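You operate a simulated robot arm through the tools that you are given. There is no shell and no other tool.

The job below is to be done with a simulated robot arm. You get a single attempt, and the scene is never put back.

## Task
Put things in order on the top of the harness bench. At the end: the green block stands on top of the white wave block; the grey post meter stands where the green block stood; the yellow tie stands on top of the cream filter; the blue tie stands on top of the brown filter; whatever was shut is shut again. Leave all else as you found it, and nothing knocked over.

The check looks at the end state, three seconds after you hand in, the way a careful person would. Anything else that was tipped, shoved, dropped, spilled or broken makes it a failure.

## Robot
A 6-joint arm with a two-finger gripper, fixed in place. Base frame: the origin is at the foot of the arm, x ahead of it, y to its left, z up; the work surface is at about z = 800. Readings come in mm, rad, newtons and seconds.
With the tool pointing down near the work surface it reaches from about 100 to 700 mm from the base axis. Its first joint turns from -1.152 to 1.152 rad. Payload 2.45 kg.
The TCP is the grasp point between the finger pads, 30 mm short of the fingertips. In the tool frame z runs along the fingers and y along their closing line. Largest opening 106 mm; the body of the gripper starts 79 mm behind the TCP.
Orientation is told as [roll, pitch, yaw] about the base's x, y, z axes, in that order, counted from this pose: with the fingers straight down and closing along the base's y, the tool's x points along the base's -x, its y along +y and its z along -z.

## Interface
- The arm moves only by the tool step_arm. Its argument "series" is a list that holds one entry, the list of rows, each a list of 7 numbers: the shift along the tool's x, y, z in units of 400 mm (1.0 is 400 mm), then the turn, a rotation vector about the tool's x, y, z in units of 120 degrees (1.0 is 120 degrees), then the gripper command, from -1 (shut) to 1 (fully open), values between in proportion. In form: [[[tx, ty, tz, rx, ry, rz, fingers], ...]]. A call has 1 to 20 rows; each row is the pose to reach, as a shift and turn from the pose commanded when the call began, along the tool's axes at that moment. A call with a number of a shift or a turn outside -1 to 1 is refused whole. A row lasts 0.2 s, in which the tool goes at most 50 mm and 0.15 rad; a call with a longer step from one row to the next is refused whole, and so is a gripper value outside its range. Where a pose cannot be reached the arm comes as near as it can. A force on the tool above 40 N (or 10 N above the force at the start of the call, whichever is more), or a blocked arm, ends the call early, and 0.2 s more pass. The fingers move at their own pace (about 153 mm/s each) and stop on an object; they squeeze with about 45 N. The grip force told is the motor's: it shows also when the fingers shut on nothing. Time passes only in rows, and 0.2 s behind the last, so rows that repeat a pose let the fingers close. The reply holds the time, the measured pose of the TCP, the force on the tool along the base axes, the opening and the grip force, in the units named above and with some noise, with the torque about the TCP (base axes, N m) and any sound that the robot's microphone picked up.
- Cameras (640 x 400 px; columns grow to the right, rows downward): "scene" is fixed at [51.8, 418.1, 1386.6]; the picture's right is [-0.76, -0.65, 0.00], its down [-0.47, 0.55, -0.69] and it looks along [0.45, -0.53, -0.72] (base axes); focal length 277 px, centre (320, 200). "wrist" rides on the gripper at [76, -2, -106] in the tool frame; the picture's right is [0.02, 1.00, 0.00], its down [-0.78, 0.02, -0.62] and it looks along [-0.62, 0.01, 0.78] (tool axes); focal length 247 px, centre (320, 200). There is no depth. A picture from a camera that has moved, and an enlarged one, comes with that camera's place and axes in the base frame and with its lens.
- get_image(camera): a new picture of that camera. The clock stands still meanwhile.
- enlarge(camera, box): a new picture of the part [left, top, right, bottom] of that camera's present view, enlarged. The clock stands still meanwhile.
- close_job(): hands the job in; it is judged then, once.

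Nothing tells you positions but the pictures and the camera data. Unless the task says otherwise, let go and move clear before handing in.

The tools are called after "Emit:" by a JSON object that holds its "method" and its "body". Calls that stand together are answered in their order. step_arm: Moves the arm, as the interface text tells. Its arguments: {"type":"object","properties":{"series":{"type":"array","items":{"type":"array","items":{"type":"array","items":{"type":"number"}}}}},"required":["series"]} The other tools are called the same way: get_image (camera) takes a picture; enlarge (camera, box) takes an enlarged picture of a part of a camera's view; close_job () hands the job in.

At the start:

```text
time: 0.0
tcp_pos: [385.8, -56.6, 1122.4]
tcp_rot: [0.0, -0.001, -0.001]
wrist_force: [0.0, -0.9, -0.6]
moment: [0.01, 0.02, -0.01]
gripper_width: 105.9
grip_force: 0.1
```

scene: 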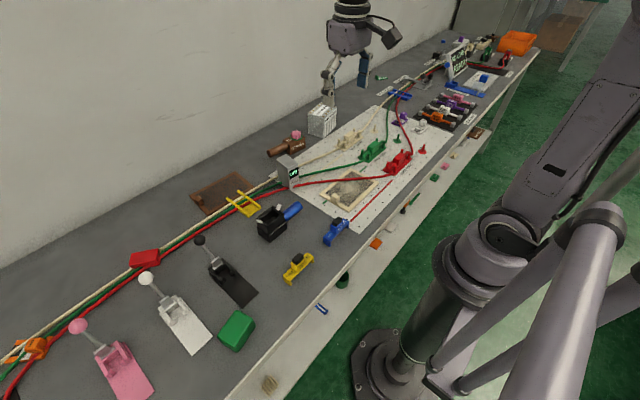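
wrist: 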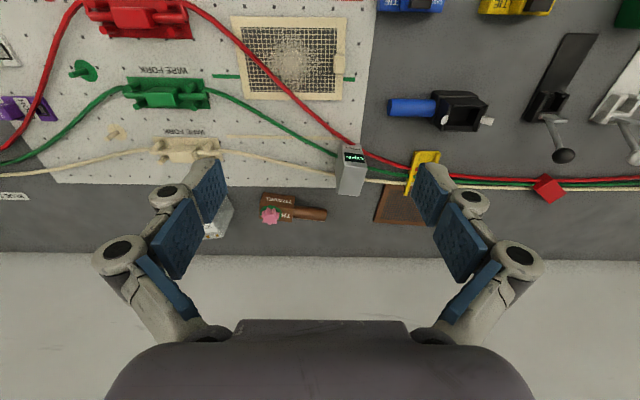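

I see a crowded bench with wire forks, toggle clamps, a green block near the left of the scene view, a grey meter near the board, and blue and yellow ties near the front edge. I'll look closer before moving.

Emit:
{"method": "enlarge", "body": {"camera": "scene", "box": [0, 200, 320, 400]}}

Emit:
{"method": "enlarge", "body": {"camera": "scene", "box": [240, 80, 440, 205]}}

Emit:
{"method": "enlarge", "body": {"camera": "scene", "box": [380, 20, 540, 120]}}

Emit:
{"method": "enlarge", "body": {"camera": "wrist", "box": [0, 0, 320, 200]}}

Emit:
{"method": "enlarge", "body": {"camera": "wrist", "box": [320, 0, 640, 200]}}

```text
2.00 times, centred on (160, 300) of scene
camera zoom: at [51.8, 418.1, 1386.6], right [-0.76, -0.65, 0.0], down [-0.47, 0.55, -0.69], along [0.45, -0.53, -0.72], focal length 554 px, centre (640, 0)
```

zoom: 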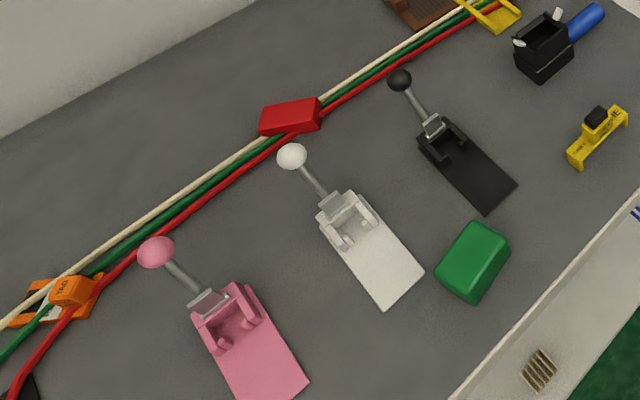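

```text
3.20 times, centred on (340, 142) of scene
camera zoom: at [51.8, 418.1, 1386.6], right [-0.76, -0.65, 0.0], down [-0.47, 0.55, -0.69], along [0.45, -0.53, -0.72], focal length 887 px, centre (256, 384)
```

zoom: 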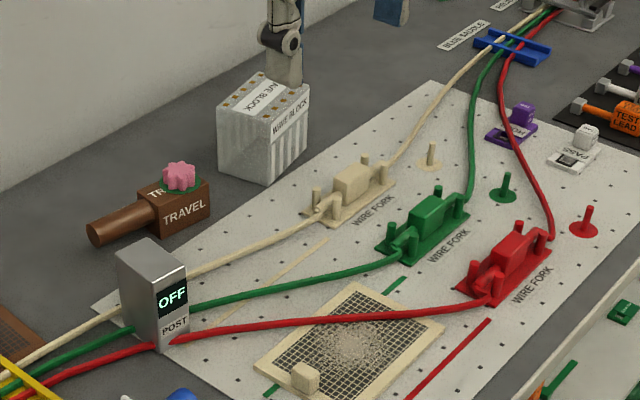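

```text
4.00 times, centred on (460, 70) of scene
camera zoom: at [51.8, 418.1, 1386.6], right [-0.76, -0.65, 0.0], down [-0.47, 0.55, -0.69], along [0.45, -0.53, -0.72], focal length 1108 px, centre (-240, 720)
```

zoom: 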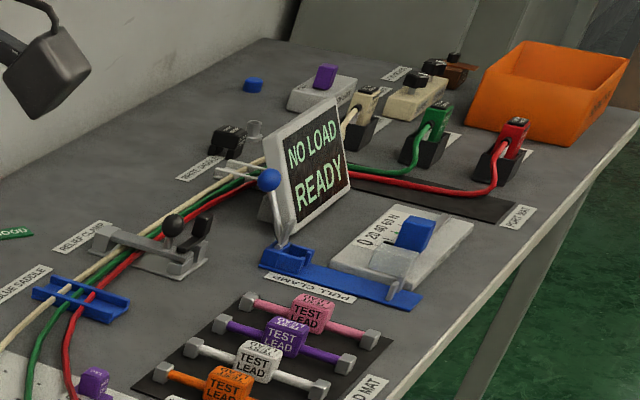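

```text
2.00 times, centred on (160, 100) of wrist
camera zoom: at [311.6, -57.8, 1228.0], right [-0.02, 1.0, 0.0], down [0.78, 0.02, 0.62], along [0.62, 0.01, -0.78], focal length 494 px, centre (640, 400)
```

zoom: 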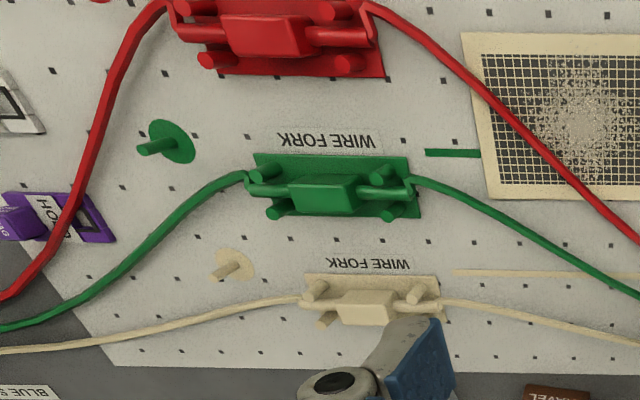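

```text
2.00 times, centred on (480, 100) of wrist
camera zoom: at [311.6, -57.8, 1228.0], right [-0.02, 1.0, 0.0], down [0.78, 0.02, 0.62], along [0.62, 0.01, -0.78], focal length 494 px, centre (0, 400)
```

zoom: 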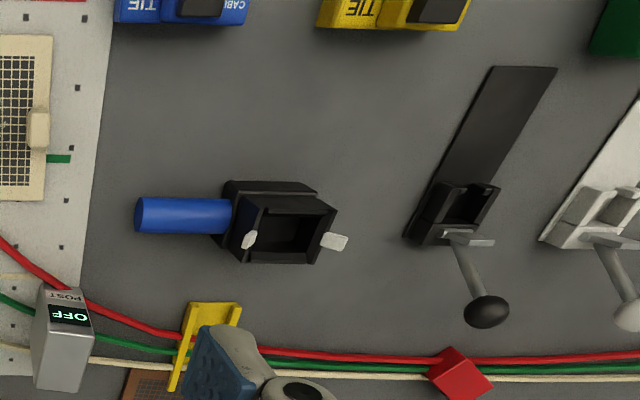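

The scene holds many objects. The meter reading "OFF" stands close to the wires, the cream mesh frame lies on the white board, and a brown mesh lies by the wall. I'll zoom in on each item involved.

Emit:
{"method": "enlarge", "body": {"camera": "scene", "box": [264, 145, 328, 185]}}

Emit:
{"method": "enlarge", "body": {"camera": "scene", "box": [180, 155, 276, 215]}}

Emit:
{"method": "enlarge", "body": {"camera": "scene", "box": [300, 160, 396, 220]}}

Emit:
{"method": "enlarge", "body": {"camera": "scene", "box": [296, 90, 360, 130]}}

Emit:
{"method": "enlarge", "body": {"camera": "scene", "box": [270, 210, 366, 290]}}

Emit:
{"method": "enlarge", "body": {"camera": "scene", "box": [190, 290, 286, 360]}}

Emit:
{"method": "enlarge", "body": {"camera": "wrist", "box": [320, 130, 440, 230]}}

Emit:
{"method": "enlarge", "body": {"camera": "wrist", "box": [180, 180, 340, 260]}}

```text
10.00 times, centred on (296, 165) of scene
camera zoom: at [51.8, 418.1, 1386.6], right [-0.76, -0.65, 0.0], down [-0.47, 0.55, -0.69], along [0.45, -0.53, -0.72], focal length 2771 px, centre (560, 550)
```

zoom: 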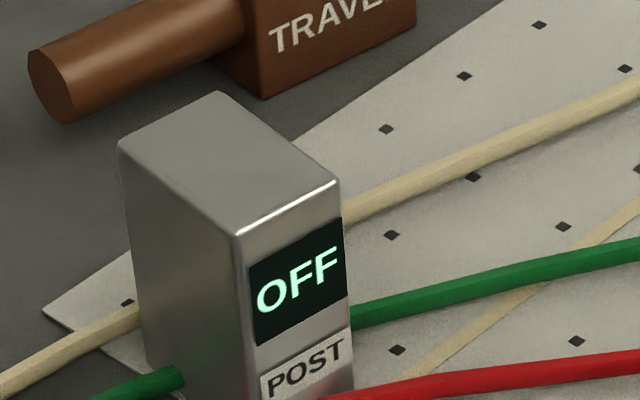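

```text
6.67 times, centred on (228, 185) of scene
camera zoom: at [51.8, 418.1, 1386.6], right [-0.76, -0.65, 0.0], down [-0.47, 0.55, -0.69], along [0.45, -0.53, -0.72], focal length 1847 px, centre (933, 300)
```

zoom: 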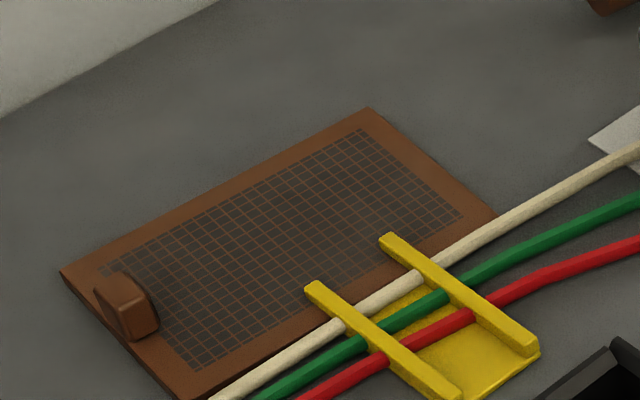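

```text
6.67 times, centred on (348, 190) of scene
camera zoom: at [51.8, 418.1, 1386.6], right [-0.76, -0.65, 0.0], down [-0.47, 0.55, -0.69], along [0.45, -0.53, -0.72], focal length 1847 px, centre (133, 267)
```

zoom: 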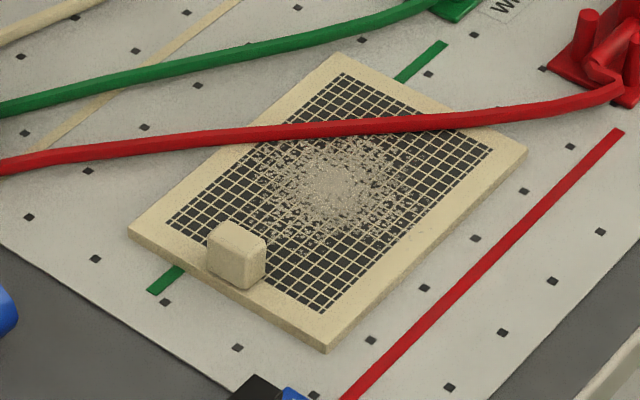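

```text
10.00 times, centred on (328, 110) of scene
camera zoom: at [51.8, 418.1, 1386.6], right [-0.76, -0.65, 0.0], down [-0.47, 0.55, -0.69], along [0.45, -0.53, -0.72], focal length 2771 px, centre (240, 1100)
```

zoom: 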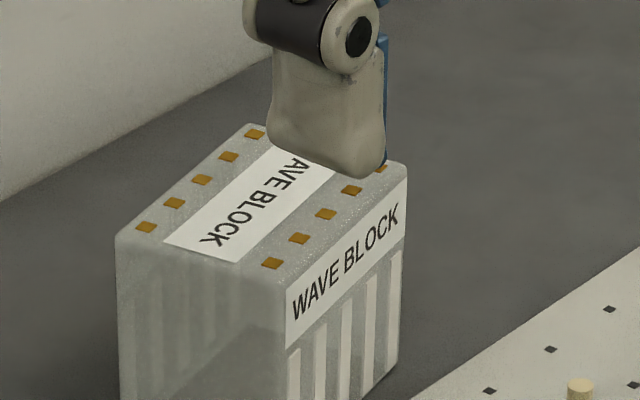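

```text
5.00 times, centred on (318, 250) of scene
camera zoom: at [51.8, 418.1, 1386.6], right [-0.76, -0.65, 0.0], down [-0.47, 0.55, -0.69], along [0.45, -0.53, -0.72], focal length 1386 px, centre (330, -50)
```

zoom: 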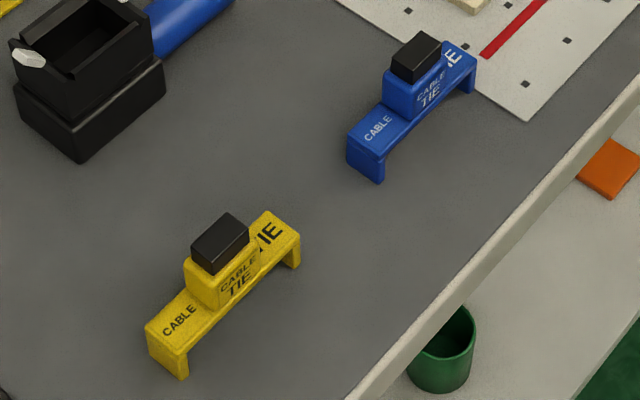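

```text
5.71 times, centred on (238, 325) of scene
camera zoom: at [51.8, 418.1, 1386.6], right [-0.76, -0.65, 0.0], down [-0.47, 0.55, -0.69], along [0.45, -0.53, -0.72], focal length 1583 px, centre (789, -514)
```

zoom: 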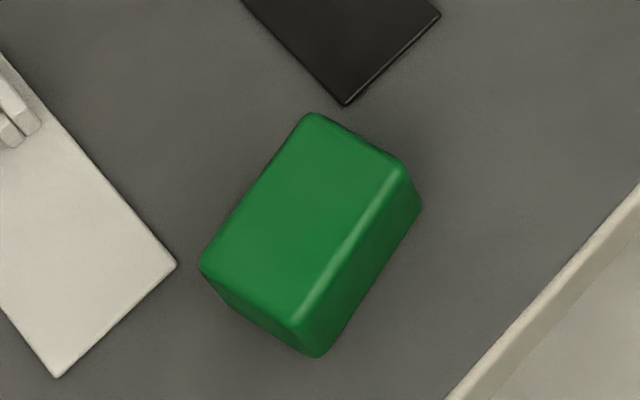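

```text
4.00 times, centred on (380, 180) of wrist
camera zoom: at [311.6, -57.8, 1228.0], right [-0.02, 1.0, 0.0], down [0.78, 0.02, 0.62], along [0.62, 0.01, -0.78], focal length 988 px, centre (80, 280)
```

zoom: 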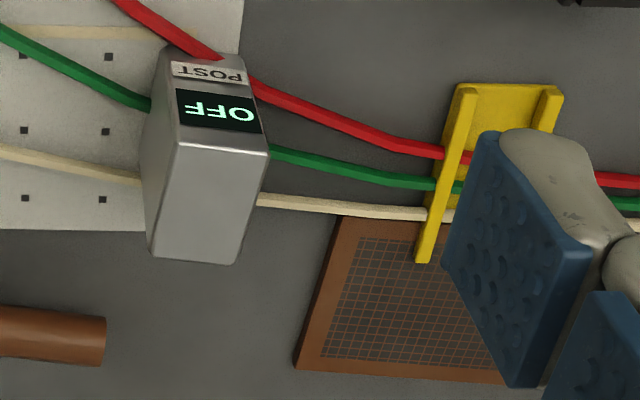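

```text
4.00 times, centred on (260, 220) of wrist
camera zoom: at [311.6, -57.8, 1228.0], right [-0.02, 1.0, 0.0], down [0.78, 0.02, 0.62], along [0.62, 0.01, -0.78], focal length 988 px, centre (560, 120)
```

zoom: 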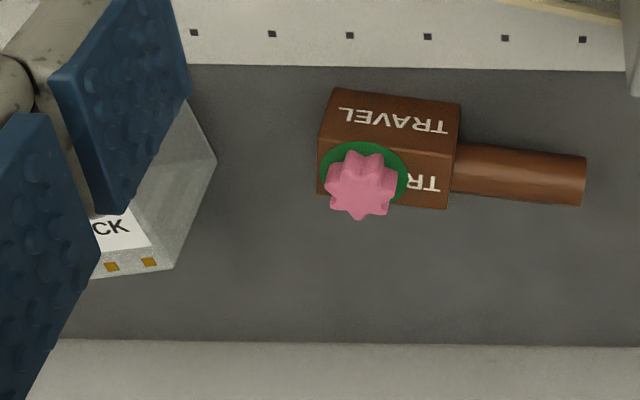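

The meter is about 36 × 58 × 80 mm near (547, 37), with wires running past or under it. I'll move the wrist camera closer to see how it sits on them, keeping the arm high.

Emit:
{"method": "step_arm", "body": {"series": [[[-0.05, 0.054, 0.076, 0, 0, 0, 1], [-0.1, 0.108, 0.152, 0, 0, 0, 1], [-0.15, 0.162, 0.228, 0, 0, 0, 1], [-0.2, 0.216, 0.3, 0, 0, 0, 1]]]}}

Emit:
{"method": "get_image", "body": {"camera": "wrist"}}

Emit:
{"method": "get_image", "body": {"camera": "scene"}}

```text
time: 1.0
tcp_pos: [467.3, 30.2, 999.7]
tcp_rot: [-0.002, 0.002, 0.0]
wrist_force: [0.7, -0.4, 0.1]
moment: [-0.04, 0.04, -0.01]
gripper_width: 105.9
grip_force: 0.2
```

```text
taken
camera wrist: at [391.7, 28.0, 1107.1], right [-0.02, 1.0, 0.0], down [0.78, 0.02, 0.62], along [0.62, 0.01, -0.78], focal length 247 px, centre (320, 200)
```

wrist: 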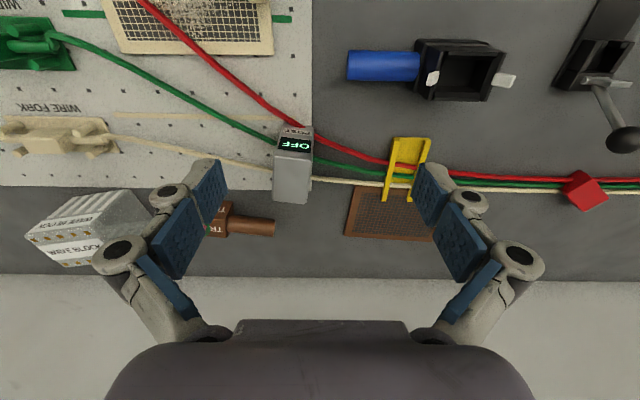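

```text
taken
```

scene: 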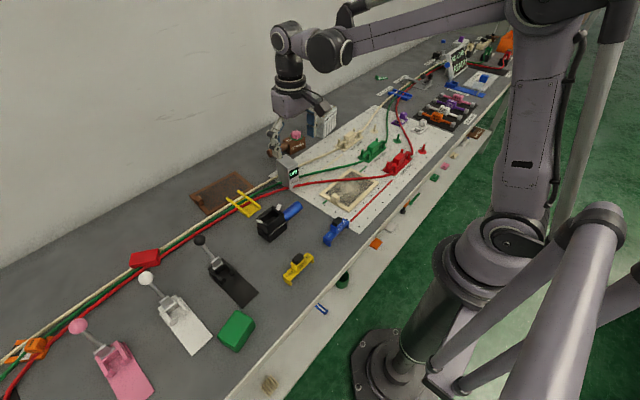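

The wires pass the meter close by, so I'll zoom in on the meter, the wave block, and the brown filter.

Emit:
{"method": "enlarge", "body": {"camera": "wrist", "box": [245, 105, 345, 215]}}

Emit:
{"method": "enlarge", "body": {"camera": "wrist", "box": [10, 170, 170, 280]}}

Emit:
{"method": "enlarge", "body": {"camera": "wrist", "box": [330, 125, 450, 245]}}

Emit:
{"method": "enlarge", "body": {"camera": "wrist", "box": [80, 0, 320, 140]}}

Emit:
{"method": "enlarge", "body": {"camera": "scene", "box": [264, 145, 328, 195]}}

```text
3.64 times, centred on (295, 160) of wrist
camera zoom: at [391.7, 28.0, 1107.1], right [-0.02, 1.0, 0.0], down [0.78, 0.02, 0.62], along [0.62, 0.01, -0.78], focal length 898 px, centre (411, 346)
```

zoom: 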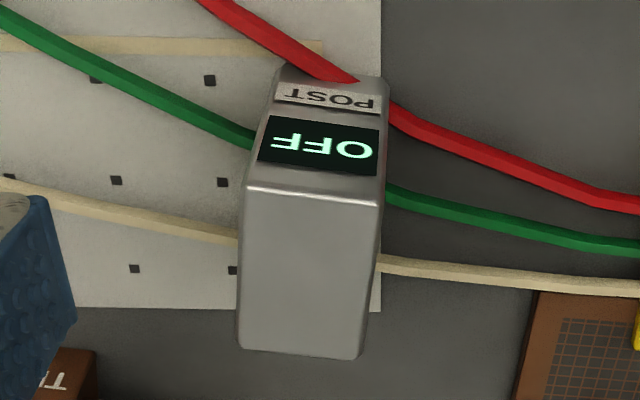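

```text
3.64 times, centred on (90, 225) of wrist
camera zoom: at [391.7, 28.0, 1107.1], right [-0.02, 1.0, 0.0], down [0.78, 0.02, 0.62], along [0.62, 0.01, -0.78], focal length 898 px, centre (1156, 109)
```

zoom: 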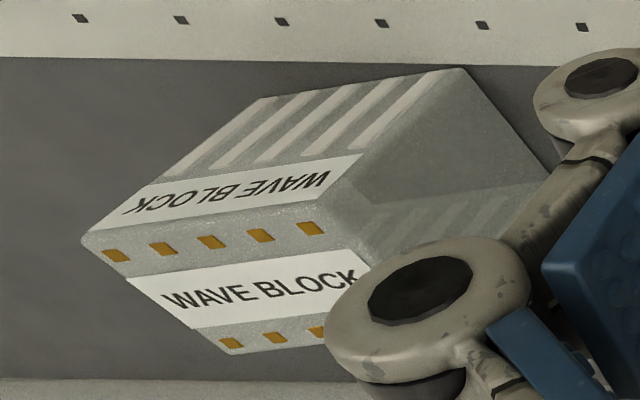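

```text
3.33 times, centred on (390, 185) of wrist
camera zoom: at [391.7, 28.0, 1107.1], right [-0.02, 1.0, 0.0], down [0.78, 0.02, 0.62], along [0.62, 0.01, -0.78], focal length 823 px, centre (87, 250)
```

zoom: 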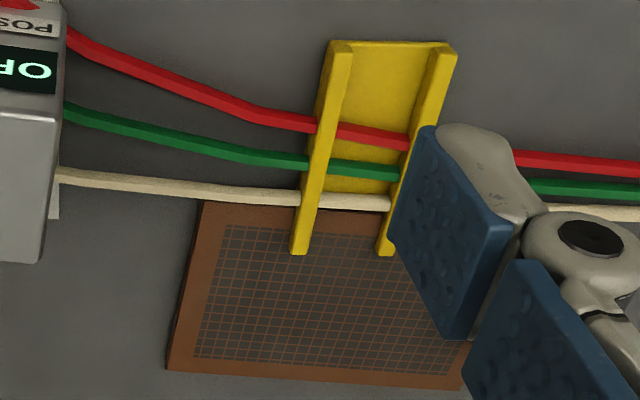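

```text
2.67 times, centred on (200, 70) of wrist
camera zoom: at [391.7, 28.0, 1107.1], right [-0.02, 1.0, 0.0], down [0.78, 0.02, 0.62], along [0.62, 0.01, -0.78], focal length 659 px, centre (640, 547)
```

zoom: 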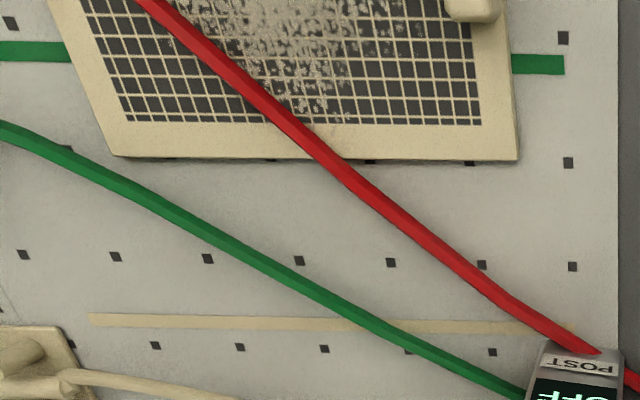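

```text
8.00 times, centred on (296, 170) of scene
camera zoom: at [51.8, 418.1, 1386.6], right [-0.76, -0.65, 0.0], down [-0.47, 0.55, -0.69], along [0.45, -0.53, -0.72], focal length 2217 px, centre (512, 440)
```

zoom: 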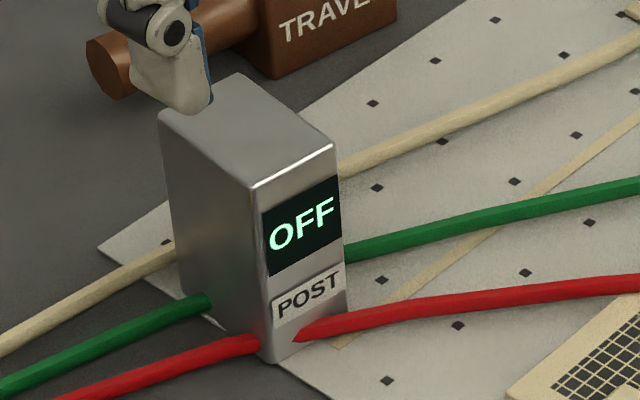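

The wires pass through the meter's outline, so gripping it near its top and lifting straight up looks right. Next I'll look at the green block area at the left front.

Emit:
{"method": "step_arm", "body": {"series": [[[0.05, 0.094, -0.006, 0, 0, 0, 1], [0.1, 0.188, -0.0125, 0, 0, 0, 1], [0.15, 0.28, -0.02, 0, 0, 0, 1], [0.2, 0.375, -0.025, 0, 0, 0, 1], [0.25, 0.47, -0.03, 0, 0, 0, 1], [0.3, 0.56, -0.0375, 0, 0, 0, 1], [0.35, 0.656, -0.044, 0, 0, 0, 1], [0.4, 0.75, -0.05, 0, 0, 0, 1], [0.4, 0.75, -0.05, 0, 0, 0, 1]]]}}

Emit:
{"method": "get_image", "body": {"camera": "wrist"}}

Emit:
{"method": "get_image", "body": {"camera": "scene"}}

```text
time: 3.0
tcp_pos: [307.8, 328.7, 1022.5]
tcp_rot: [0.0, 0.0, 0.0]
wrist_force: [0.3, 0.4, 0.4]
moment: [-0.02, -0.04, -0.01]
gripper_width: 105.9
grip_force: 0.1
```

```text
taken
camera wrist: at [233.4, 327.4, 1128.7], right [-0.02, 1.0, 0.0], down [0.78, 0.02, 0.62], along [0.62, 0.01, -0.78], focal length 247 px, centre (320, 200)
```

wrist: 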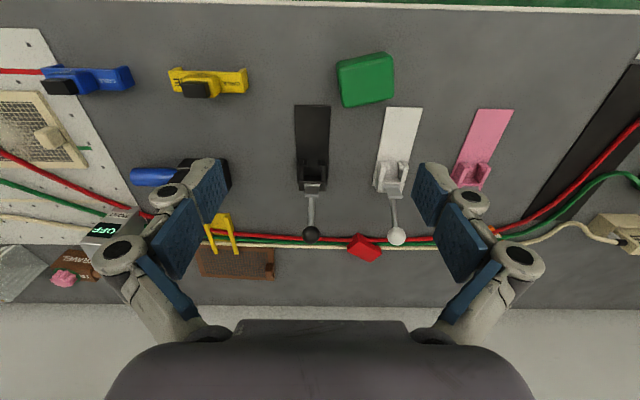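

```text
taken
```

scene: 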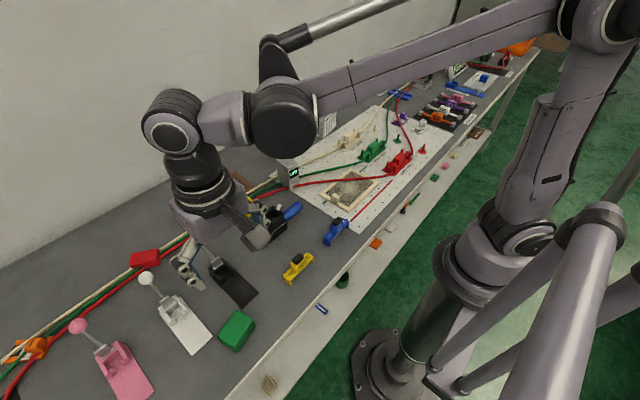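

The block, both ties, and the clamp plates all show here. I'll enlarge each to measure them.

Emit:
{"method": "enlarge", "body": {"camera": "wrist", "box": [290, 30, 450, 130]}}

Emit:
{"method": "enlarge", "body": {"camera": "wrist", "box": [150, 40, 270, 115]}}

Emit:
{"method": "enlarge", "body": {"camera": "wrist", "box": [0, 40, 160, 140]}}

Emit:
{"method": "enlarge", "body": {"camera": "wrist", "box": [160, 190, 320, 290]}}

```text
4.00 times, centred on (370, 80) of wrist
camera zoom: at [233.4, 327.4, 1128.7], right [-0.02, 1.0, 0.0], down [0.78, 0.02, 0.62], along [0.62, 0.01, -0.78], focal length 988 px, centre (120, 680)
```

zoom: 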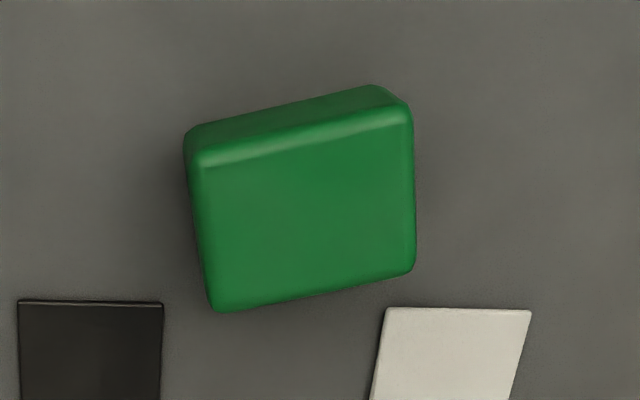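

```text
5.33 times, centred on (210, 78) of wrist
camera zoom: at [233.4, 327.4, 1128.7], right [-0.02, 1.0, 0.0], down [0.78, 0.02, 0.62], along [0.62, 0.01, -0.78], focal length 1317 px, centre (907, 853)
```

zoom: 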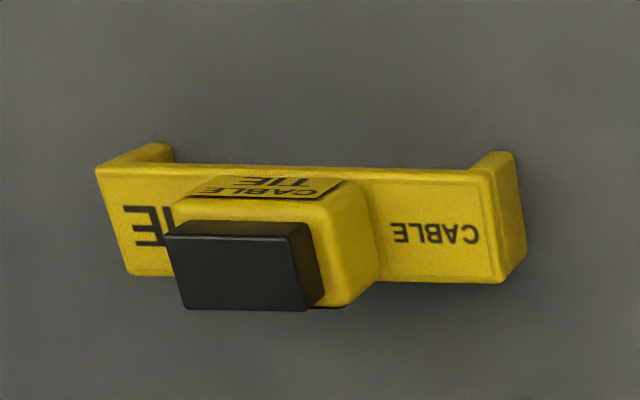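

```text
4.00 times, centred on (80, 90) of wrist
camera zoom: at [233.4, 327.4, 1128.7], right [-0.02, 1.0, 0.0], down [0.78, 0.02, 0.62], along [0.62, 0.01, -0.78], focal length 988 px, centre (1280, 640)
```

zoom: 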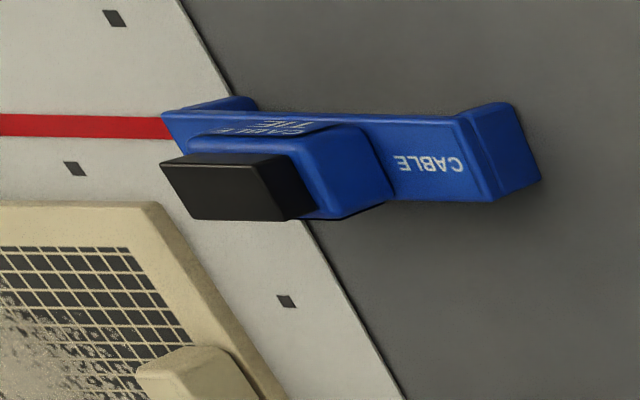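

```text
4.00 times, centred on (240, 240) of wrist
camera zoom: at [233.4, 327.4, 1128.7], right [-0.02, 1.0, 0.0], down [0.78, 0.02, 0.62], along [0.62, 0.01, -0.78], focal length 988 px, centre (640, 40)
```

zoom: 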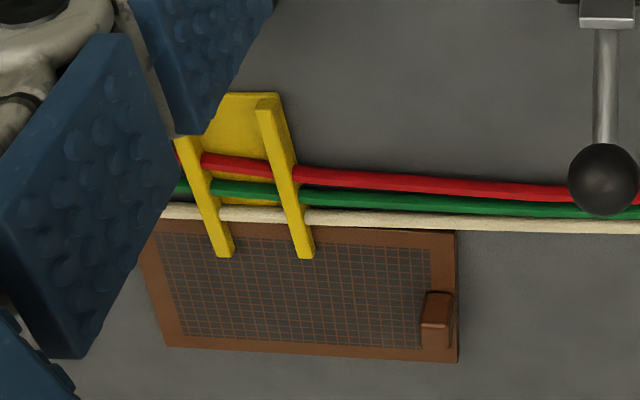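

I now have estimates:
- **Green block:** centre about (301, 378), 41 × 55 mm, yaw about 0.2.
- **Yellow tie:** near (307, 197).
- **Blue tie:** near (307, 55).
- **Cream filter:** x 327–436, y −181 to −21.
- **Brown filter:** x 605–714, y 78–240.

The wave block near (655, −298) is at the edge of reach, so I'll go there empty at height to see it and test the reach.

Emit:
{"method": "step_arm", "body": {"series": [[[-0.045, -0.096, 0, 0, 0, 0, 1], [-0.09, -0.193, 0, 0, 0, 0, 1], [-0.134, -0.29, 0, 0, 0, 0, 1], [-0.178, -0.386, 0, 0, 0, 0, 1], [-0.223, -0.482, 0, 0, 0, 0, 1], [-0.267, -0.578, 0, 0, 0, 0, 1], [-0.31, -0.674, 0, 0, 0, 0, 1], [-0.355, -0.77, 0, 0, 0, 0, 1]]]}}

Emit:
{"method": "step_arm", "body": {"series": [[[-0.055, -0.095, 0, 0, 0, 0, 1], [-0.11, -0.19, 0, 0, 0, 0, 1], [-0.165, -0.285, 0, 0, 0, 0, 1], [-0.22, -0.38, 0, 0, 0, 0, 1], [-0.275, -0.475, 0, 0, 0, 0, 1], [-0.33, -0.57, 0, 0, 0, 0, 1], [-0.375, -0.65, 0, 0, 0, 0, 1], [-0.375, -0.65, 0, 0, 0, 0, 1]]]}}

Emit:
{"method": "get_image", "body": {"camera": "wrist"}}

Emit:
{"method": "get_image", "body": {"camera": "scene"}}

```text
time: 4.8
tcp_pos: [447.9, 22.3, 1022.6]
tcp_rot: [0.001, 0.0, 0.004]
wrist_force: [0.5, -0.1, 0.3]
moment: [0.02, 0.0, 0.03]
gripper_width: 106.1
grip_force: 0.1
```

```text
time: 6.6
tcp_pos: [600.6, -237.0, 1021.9]
tcp_rot: [0.0, -0.001, 0.0]
wrist_force: [0.2, -1.4, 0.4]
moment: [0.03, -0.03, -0.02]
gripper_width: 106.1
grip_force: 0.0
```

```text
taken
camera wrist: at [525.6, -239.4, 1128.7], right [-0.02, 1.0, 0.0], down [0.78, 0.02, 0.62], along [0.62, 0.01, -0.78], focal length 247 px, centre (320, 200)
```

wrist: 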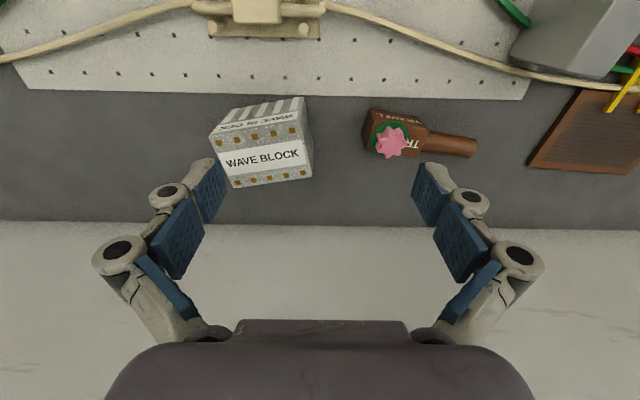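

```text
taken
```

scene: 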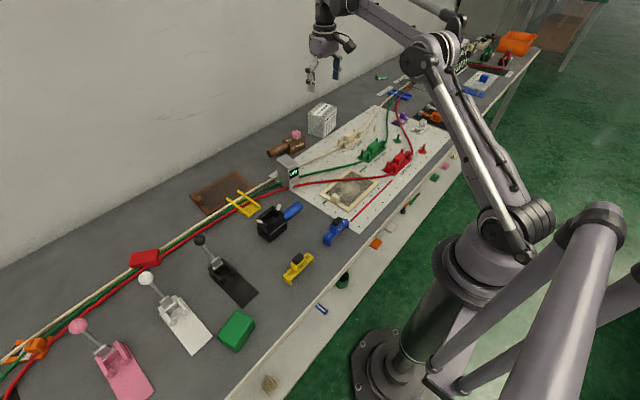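

The wave block shows clearly now, and the arm reached this pose. I'll enlarge it for exact corners.

Emit:
{"method": "enlarge", "body": {"camera": "wrist", "box": [190, 80, 350, 200]}}

Emit:
{"method": "enlarge", "body": {"camera": "scene", "box": [290, 90, 354, 145]}}

```text
3.33 times, centred on (270, 140) of wrist
camera zoom: at [525.6, -239.4, 1128.7], right [-0.02, 1.0, 0.0], down [0.78, 0.02, 0.62], along [0.62, 0.01, -0.78], focal length 823 px, centre (487, 400)
```

zoom: 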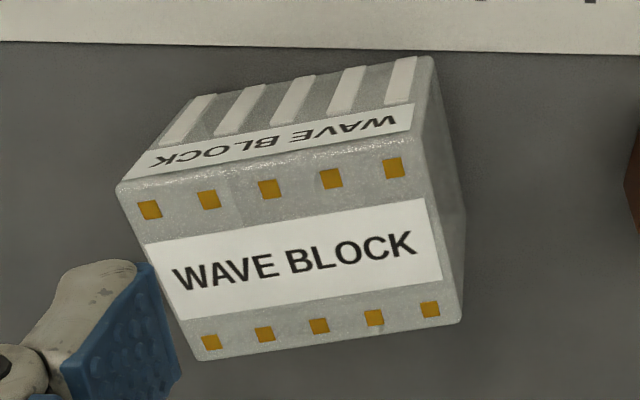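

```text
7.27 times, centred on (322, 118) of scene
camera zoom: at [51.8, 418.1, 1386.6], right [-0.76, -0.65, 0.0], down [-0.47, 0.55, -0.69], along [0.45, -0.53, -0.72], focal length 2015 px, centre (306, 800)
```

zoom: 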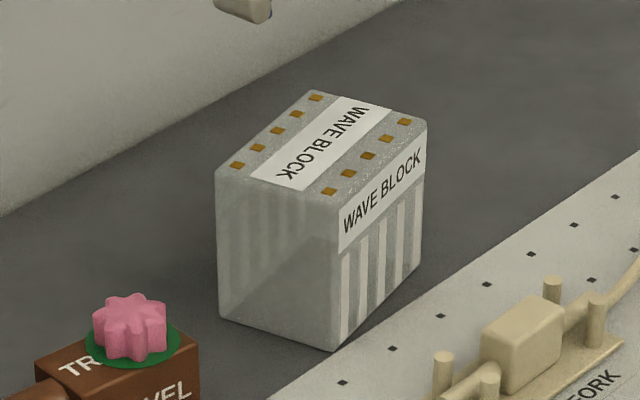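

The wave block's top is about 97 × 68 mm, centred near (661, −300) at z≈884, with yaw about 0.18. I'll check that the arm can get above it with the tool straight down and the fingertips still clear.

Emit:
{"method": "step_arm", "body": {"series": [[[-0.05, -0.053, 0.02, 0, 0, 0.03, 1], [-0.1, -0.106, 0.04, 0, 0, -0.03, 1], [-0.15, -0.159, 0.06, 0, 0, -0.08, 1], [-0.15, -0.159, 0.12, 0, 0, -0.084, 1], [-0.15, -0.159, 0.17, 0, 0, -0.084, 1], [-0.15, -0.159, 0.18, 0, 0, -0.084, 1]]]}}

Emit:
{"method": "get_image", "body": {"camera": "wrist"}}

Emit:
{"method": "get_image", "body": {"camera": "scene"}}

```text
time: 8.0
tcp_pos: [621.5, -283.6, 955.6]
tcp_rot: [-0.001, -0.001, 0.176]
wrist_force: [0.8, 0.3, -0.2]
moment: [-0.01, 0.03, -0.02]
gripper_width: 106.2
grip_force: 0.1
out of reach, approached as far as the arm can: row 1, 2, 3, 4, 5, 6
```

```text
taken
camera wrist: at [547.3, -298.2, 1062.7], right [-0.2, 0.98, 0.0], down [0.77, 0.15, 0.62], along [0.61, 0.12, -0.78], focal length 247 px, centre (320, 200)
```

wrist: 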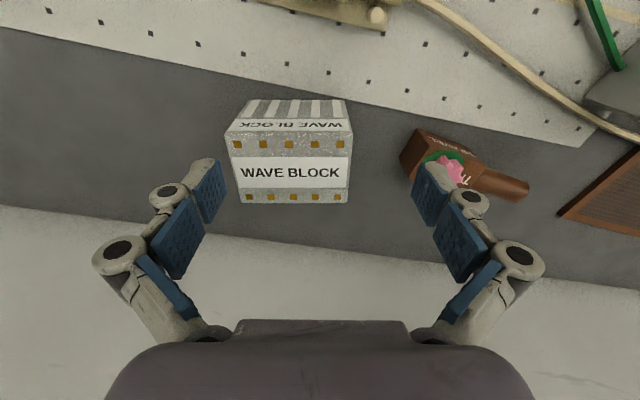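

```text
taken
```

scene: 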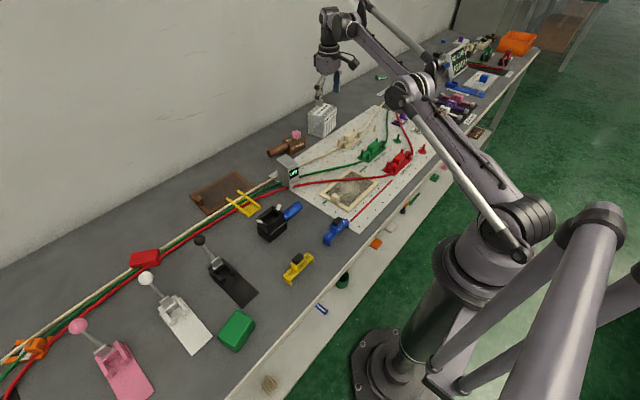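

Straight down, the arm tops out about 683 mm from the base and the block centre is at about 726 mm. Tilting the fingers outward about the closing axis should extend the reach, so I'll test a 20° tilt here with the gripper empty.

Emit:
{"method": "step_arm", "body": {"series": [[[0, 0, 0, 0, -0.06, 0, 1], [0, 0, 0, 0, -0.12, 0, 1], [0, 0, 0, 0, -0.1667, 0, 1], [0, 0, 0, 0, -0.1667, 0, 1], [0, 0, 0, 0, -0.1667, 0, 1]]]}}

Emit:
{"method": "get_image", "body": {"camera": "wrist"}}

Emit:
{"method": "get_image", "body": {"camera": "scene"}}

```text
time: 9.2
tcp_pos: [620.7, -283.2, 956.4]
tcp_rot: [-0.001, -0.353, 0.176]
wrist_force: [-0.5, 0.2, 0.8]
moment: [-0.02, -0.01, -0.05]
gripper_width: 106.3
grip_force: 0.1
```

```text
taken
camera wrist: at [514.9, -303.8, 1030.3], right [-0.2, 0.98, -0.01], down [0.51, 0.11, 0.85], along [0.84, 0.16, -0.52], focal length 247 px, centre (320, 200)
```

wrist: 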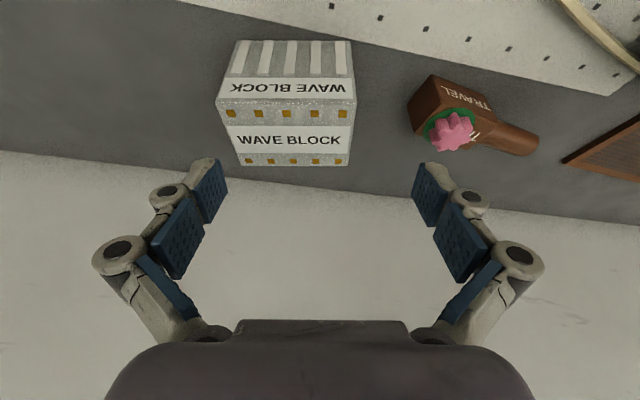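

```text
taken
```

scene: 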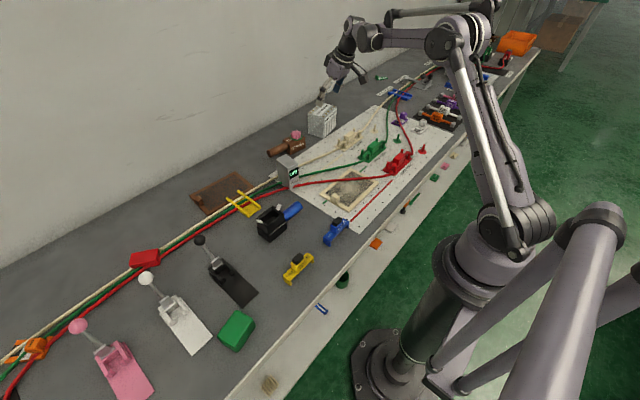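

The tilt worked and the position held. Now I'll shift out to above the block centre in the tilted pose.

Emit:
{"method": "step_arm", "body": {"series": [[[-0.043, -0.03, 0.0158, 0, 0, 0, 1], [-0.0861, -0.0595, 0.0317, 0, 0, 0, 1], [-0.0861, -0.0595, 0.0317, 0, 0, 0, 1]]]}}

Emit:
{"method": "get_image", "body": {"camera": "wrist"}}

Emit:
{"method": "enlarge", "body": {"camera": "scene", "box": [270, 0, 430, 150]}}

```text
time: 10.0
tcp_pos: [659.3, -299.9, 957.2]
tcp_rot: [0.001, -0.349, 0.176]
wrist_force: [0.2, 0.1, 0.1]
moment: [-0.01, 0.01, 0.0]
gripper_width: 106.0
grip_force: 0.1
```

```text
taken
camera wrist: at [555.3, -321.2, 1030.9], right [-0.2, 0.98, -0.01], down [0.51, 0.11, 0.85], along [0.84, 0.16, -0.52], focal length 247 px, centre (320, 200)
```

wrist: 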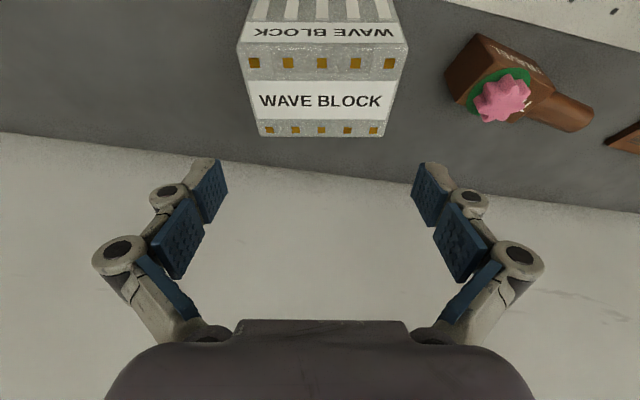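

```text
2.67 times, centred on (350, 75) of scene
camera zoom: at [51.8, 418.1, 1386.6], right [-0.76, -0.65, 0.0], down [-0.47, 0.55, -0.69], along [0.45, -0.53, -0.72], focal length 739 px, centre (240, 533)
```

zoom: 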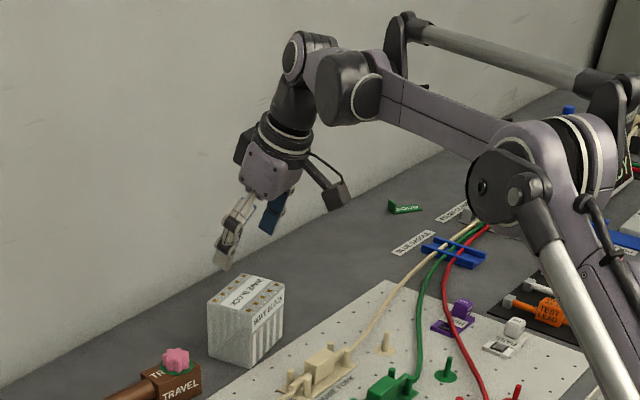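

The tilted pose reaches the centre. I'll check that it can also descend near release height with the fingertips still above the block top, then raise again.

Emit:
{"method": "step_arm", "body": {"series": [[[0.0137, 0, 0.0375, 0, 0, 0, 1], [0.0256, 0, 0.0704, 0, 0, 0, 1], [0.0256, 0, 0.0704, 0, 0, 0, 1]]]}}

Emit:
{"method": "get_image", "body": {"camera": "wrist"}}

Emit:
{"method": "enlarge", "body": {"camera": "scene", "box": [280, 60, 380, 150]}}

```text
time: 10.8
tcp_pos: [659.8, -300.8, 926.5]
tcp_rot: [0.001, -0.349, 0.176]
wrist_force: [-0.5, -0.3, 0.0]
moment: [-0.02, -0.01, -0.02]
gripper_width: 105.9
grip_force: 0.0
```

```text
taken
camera wrist: at [554.5, -322.0, 1000.1], right [-0.2, 0.98, -0.01], down [0.51, 0.11, 0.85], along [0.84, 0.16, -0.52], focal length 247 px, centre (320, 200)
```

wrist: 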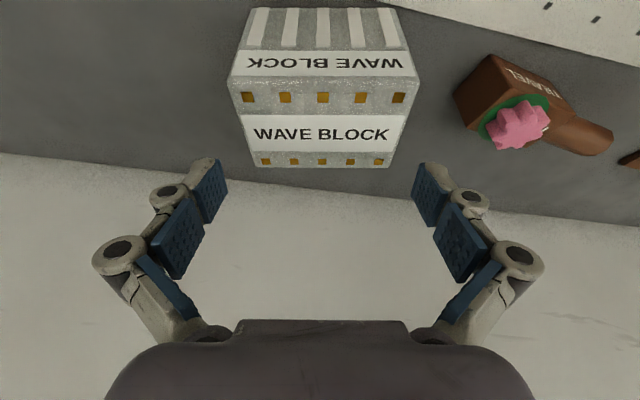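

```text
4.44 times, centred on (330, 105) of scene
camera zoom: at [51.8, 418.1, 1386.6], right [-0.76, -0.65, 0.0], down [-0.47, 0.55, -0.69], along [0.45, -0.53, -0.72], focal length 1232 px, centre (276, 622)
```

zoom: 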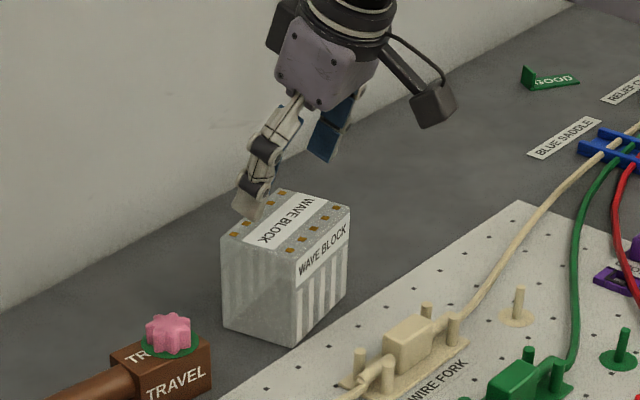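

Reach is confirmed, so I'll climb back up and carry the same tilt over to the green block for a look before grasping.

Emit:
{"method": "step_arm", "body": {"series": [[[-0.0406, 0, -0.1116, 0, 0, 0, 1], [-0.0812, 0, -0.2232, 0, 0, 0, 1], [-0.0423, 0.1005, -0.2374, 0, 0, 0, 1], [-0.0034, 0.201, -0.2516, 0, 0, 0, 1], [0.0354, 0.3014, -0.2657, 0, 0, 0, 1], [0.0743, 0.4019, -0.2799, 0, 0, 0, 1], [0.1132, 0.5024, -0.2941, 0, 0, 0, 1], [0.1521, 0.6029, -0.3083, 0, 0, 0, 1], [0.191, 0.7034, -0.3224, 0, 0, 0, 1], [0.2299, 0.8038, -0.3366, 0, 0, 0, 1], [0.2688, 0.9043, -0.3508, 0, 0, 0, 1]]]}}

Emit:
{"method": "step_arm", "body": {"series": [[[0.0284, 0.1025, 0.0074, 0, 0, 0, 1], [0.0567, 0.205, 0.0148, 0, 0, 0, 1], [0.0851, 0.3074, 0.0223, 0, 0, 0, 1], [0.1135, 0.4099, 0.0297, 0, 0, 0, 1], [0.1418, 0.5124, 0.0371, 0, 0, 0, 1], [0.1702, 0.6149, 0.0445, 0, 0, 0, 1], [0.1986, 0.7173, 0.052, 0, 0, 0, 1], [0.2269, 0.8198, 0.0594, 0, 0, 0, 1], [0.2553, 0.9223, 0.0668, 0, 0, 0, 1], [0.2553, 0.9223, 0.0668, 0, 0, 0, 1]]]}}

Emit:
{"method": "get_image", "body": {"camera": "wrist"}}

Emit:
{"method": "get_image", "body": {"camera": "scene"}}

```text
time: 13.2
tcp_pos: [452.0, 28.9, 1021.0]
tcp_rot: [0.001, -0.349, 0.176]
wrist_force: [-0.4, 0.5, 0.2]
moment: [0.01, 0.0, -0.01]
gripper_width: 106.1
grip_force: 0.1
```

```text
time: 15.4
tcp_pos: [299.5, 376.7, 960.4]
tcp_rot: [-0.001, -0.348, 0.176]
wrist_force: [0.2, 0.0, -0.2]
moment: [0.0, -0.02, 0.01]
gripper_width: 106.0
grip_force: 0.0
```

```text
taken
camera wrist: at [194.5, 355.6, 1033.7], right [-0.2, 0.98, -0.01], down [0.51, 0.11, 0.85], along [0.84, 0.16, -0.52], focal length 247 px, centre (320, 200)
```

wrist: 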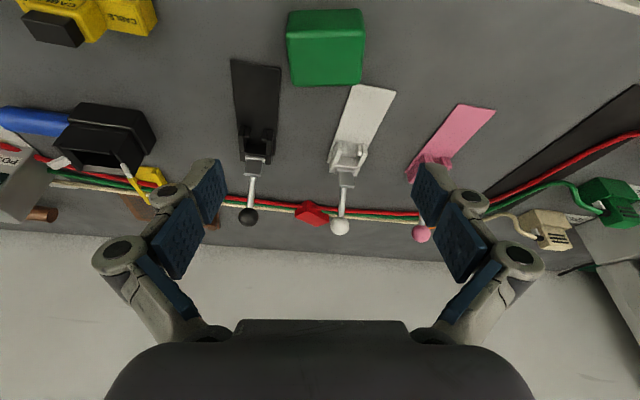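

```text
taken
```

scene: 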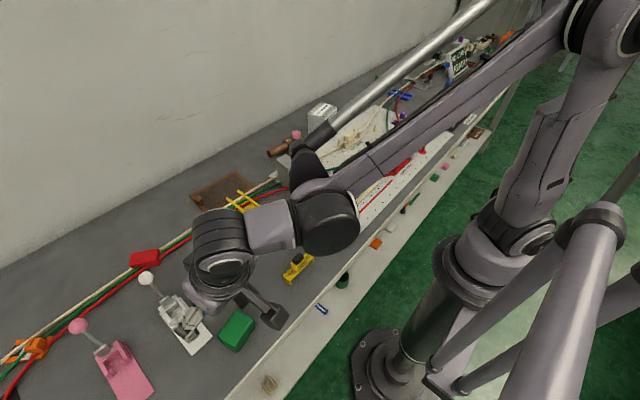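

Emit:
{"method": "enlarge", "body": {"camera": "wrist", "box": [265, 0, 385, 100]}}

Emit:
{"method": "enlarge", "body": {"camera": "scene", "box": [170, 260, 330, 380]}}

```text
4.00 times, centred on (325, 50) of wrist
camera zoom: at [194.5, 355.6, 1033.7], right [-0.2, 0.98, -0.01], down [0.51, 0.11, 0.85], along [0.84, 0.16, -0.52], focal length 988 px, centre (300, 800)
```

zoom: 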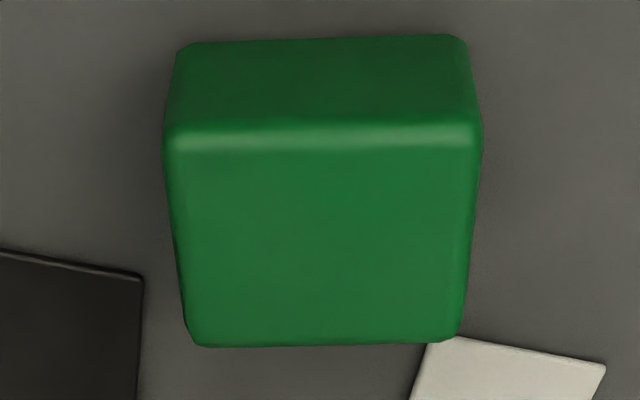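

```text
3.33 times, centred on (250, 320) of scene
camera zoom: at [51.7, 418.1, 1386.6], right [-0.76, -0.65, 0.0], down [-0.47, 0.55, -0.69], along [0.45, -0.53, -0.72], focal length 924 px, centre (553, -200)
```

zoom: 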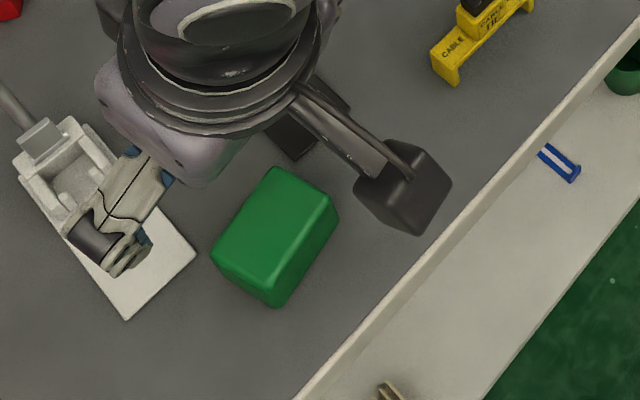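

The green block is about 40 × 56 × 40 mm, centre near (300.8, 379.8), yaw about 0.21. I'll align the yaw and come down to just above it before grasping.

Emit:
{"method": "step_arm", "body": {"series": [[[0.028, 0.002, 0.07, -0.003, 0, -0.0083, 1], [0.056, 0.0043, 0.139, -0.006, 0, -0.0166, 1], [0.0842, 0.0065, 0.2088, -0.006, 0, -0.0166, 1], [0.0842, 0.0065, 0.2088, -0.006, 0, -0.0166, 1]]]}}

Emit:
{"method": "get_image", "body": {"camera": "wrist"}}

Emit:
{"method": "enlarge", "body": {"camera": "scene", "box": [170, 260, 330, 380]}}

```text
time: 16.4
tcp_pos: [297.0, 378.2, 871.6]
tcp_rot: [0.0, -0.348, 0.213]
wrist_force: [0.7, -0.4, 0.3]
moment: [0.02, 0.0, -0.02]
gripper_width: 105.8
grip_force: 0.1
```

```text
taken
camera wrist: at [192.9, 353.4, 944.0], right [-0.23, 0.97, -0.01], down [0.51, 0.13, 0.85], along [0.83, 0.19, -0.52], focal length 247 px, centre (320, 200)
```

wrist: 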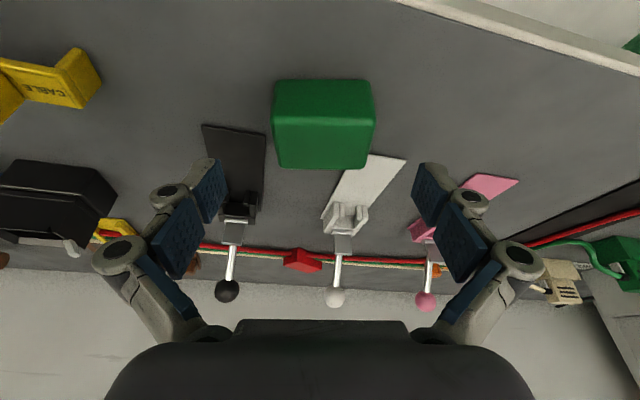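

```text
3.33 times, centred on (250, 320) of scene
camera zoom: at [51.8, 418.1, 1386.6], right [-0.76, -0.65, 0.0], down [-0.47, 0.55, -0.69], along [0.45, -0.53, -0.72], focal length 924 px, centre (553, -200)
```

zoom: 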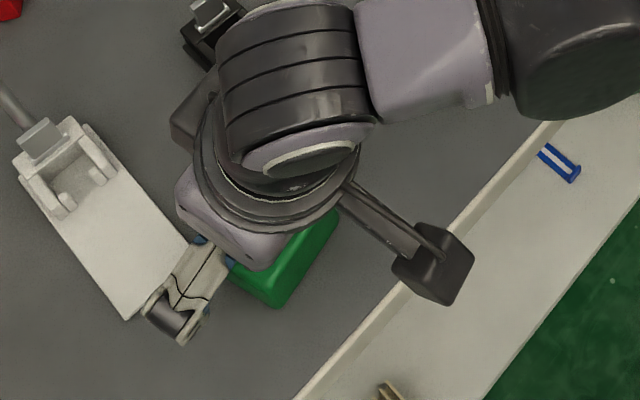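

The block sits centred between the fingers. I'll narrow the opening to keep clear of the clamp plates, come down, and close on it.

Emit:
{"method": "step_arm", "body": {"series": [[[0, 0, 0, 0, 0, 0, 0.51], [0.0163, 0.0009, 0.0414, 0, 0, 0, 0.51], [0.0326, 0.0018, 0.0828, 0, 0, 0, 0.51], [0.0326, 0.0018, 0.0828, 0, 0, 0, 0.51]]]}}

Emit:
{"method": "get_image", "body": {"camera": "wrist"}}

Emit:
{"method": "enlarge", "body": {"camera": "scene", "box": [170, 260, 330, 380]}}

```text
time: 17.4
tcp_pos: [294.8, 378.5, 834.0]
tcp_rot: [0.001, -0.349, 0.212]
wrist_force: [-0.2, 0.6, -0.2]
moment: [0.03, -0.02, -0.02]
gripper_width: 80.1
grip_force: 0.0
```

```text
taken
camera wrist: at [191.0, 354.9, 908.6], right [-0.23, 0.97, -0.01], down [0.51, 0.13, 0.85], along [0.83, 0.19, -0.52], focal length 247 px, centre (320, 200)
```

wrist: 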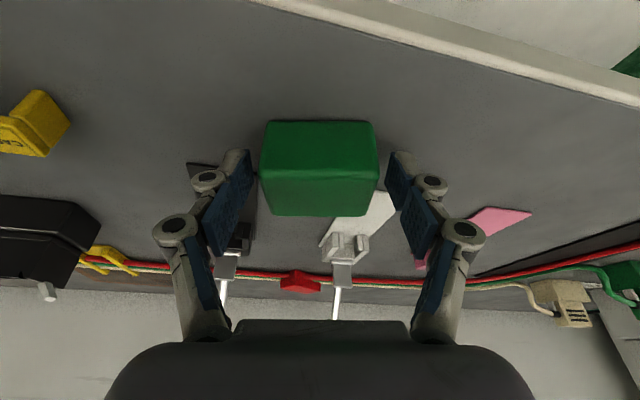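

```text
3.33 times, centred on (250, 320) of scene
camera zoom: at [51.8, 418.1, 1386.6], right [-0.76, -0.65, 0.0], down [-0.47, 0.55, -0.69], along [0.45, -0.53, -0.72], focal length 924 px, centre (553, -200)
```

zoom: 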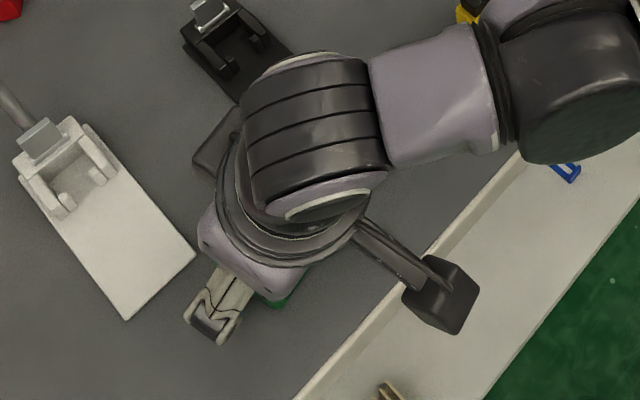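

The block is between the finger pads with no contact force. Now I'll close on it.

Emit:
{"method": "step_arm", "body": {"series": [[[0, 0, 0, 0, 0, 0, 0.2], [0, 0, 0, 0, 0, 0, -0.2], [0, 0, 0, 0, 0, 0, -1], [0, 0, 0, 0, 0, 0, -1], [0, 0, 0, 0, 0, 0, -1]]]}}

Emit:
{"method": "get_image", "body": {"camera": "wrist"}}

```text
time: 18.6
tcp_pos: [294.8, 379.8, 835.4]
tcp_rot: [0.0, -0.349, 0.213]
wrist_force: [-1.0, -1.8, 5.3]
moment: [-0.04, -0.06, 0.03]
gripper_width: 58.7
grip_force: 45.2
```

```text
taken
camera wrist: at [191.1, 354.8, 908.8], right [-0.23, 0.97, -0.01], down [0.51, 0.13, 0.85], along [0.83, 0.19, -0.52], focal length 247 px, centre (320, 200)
```

wrist: 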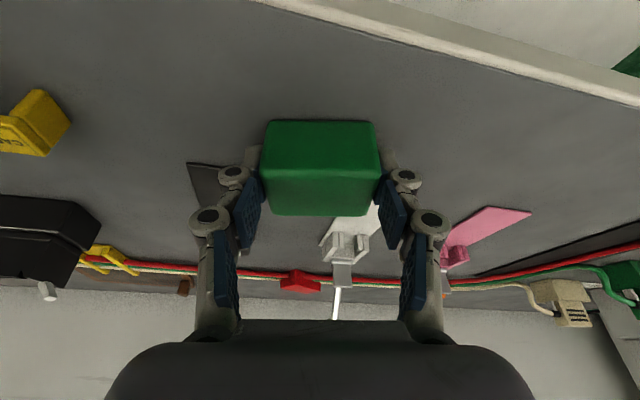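

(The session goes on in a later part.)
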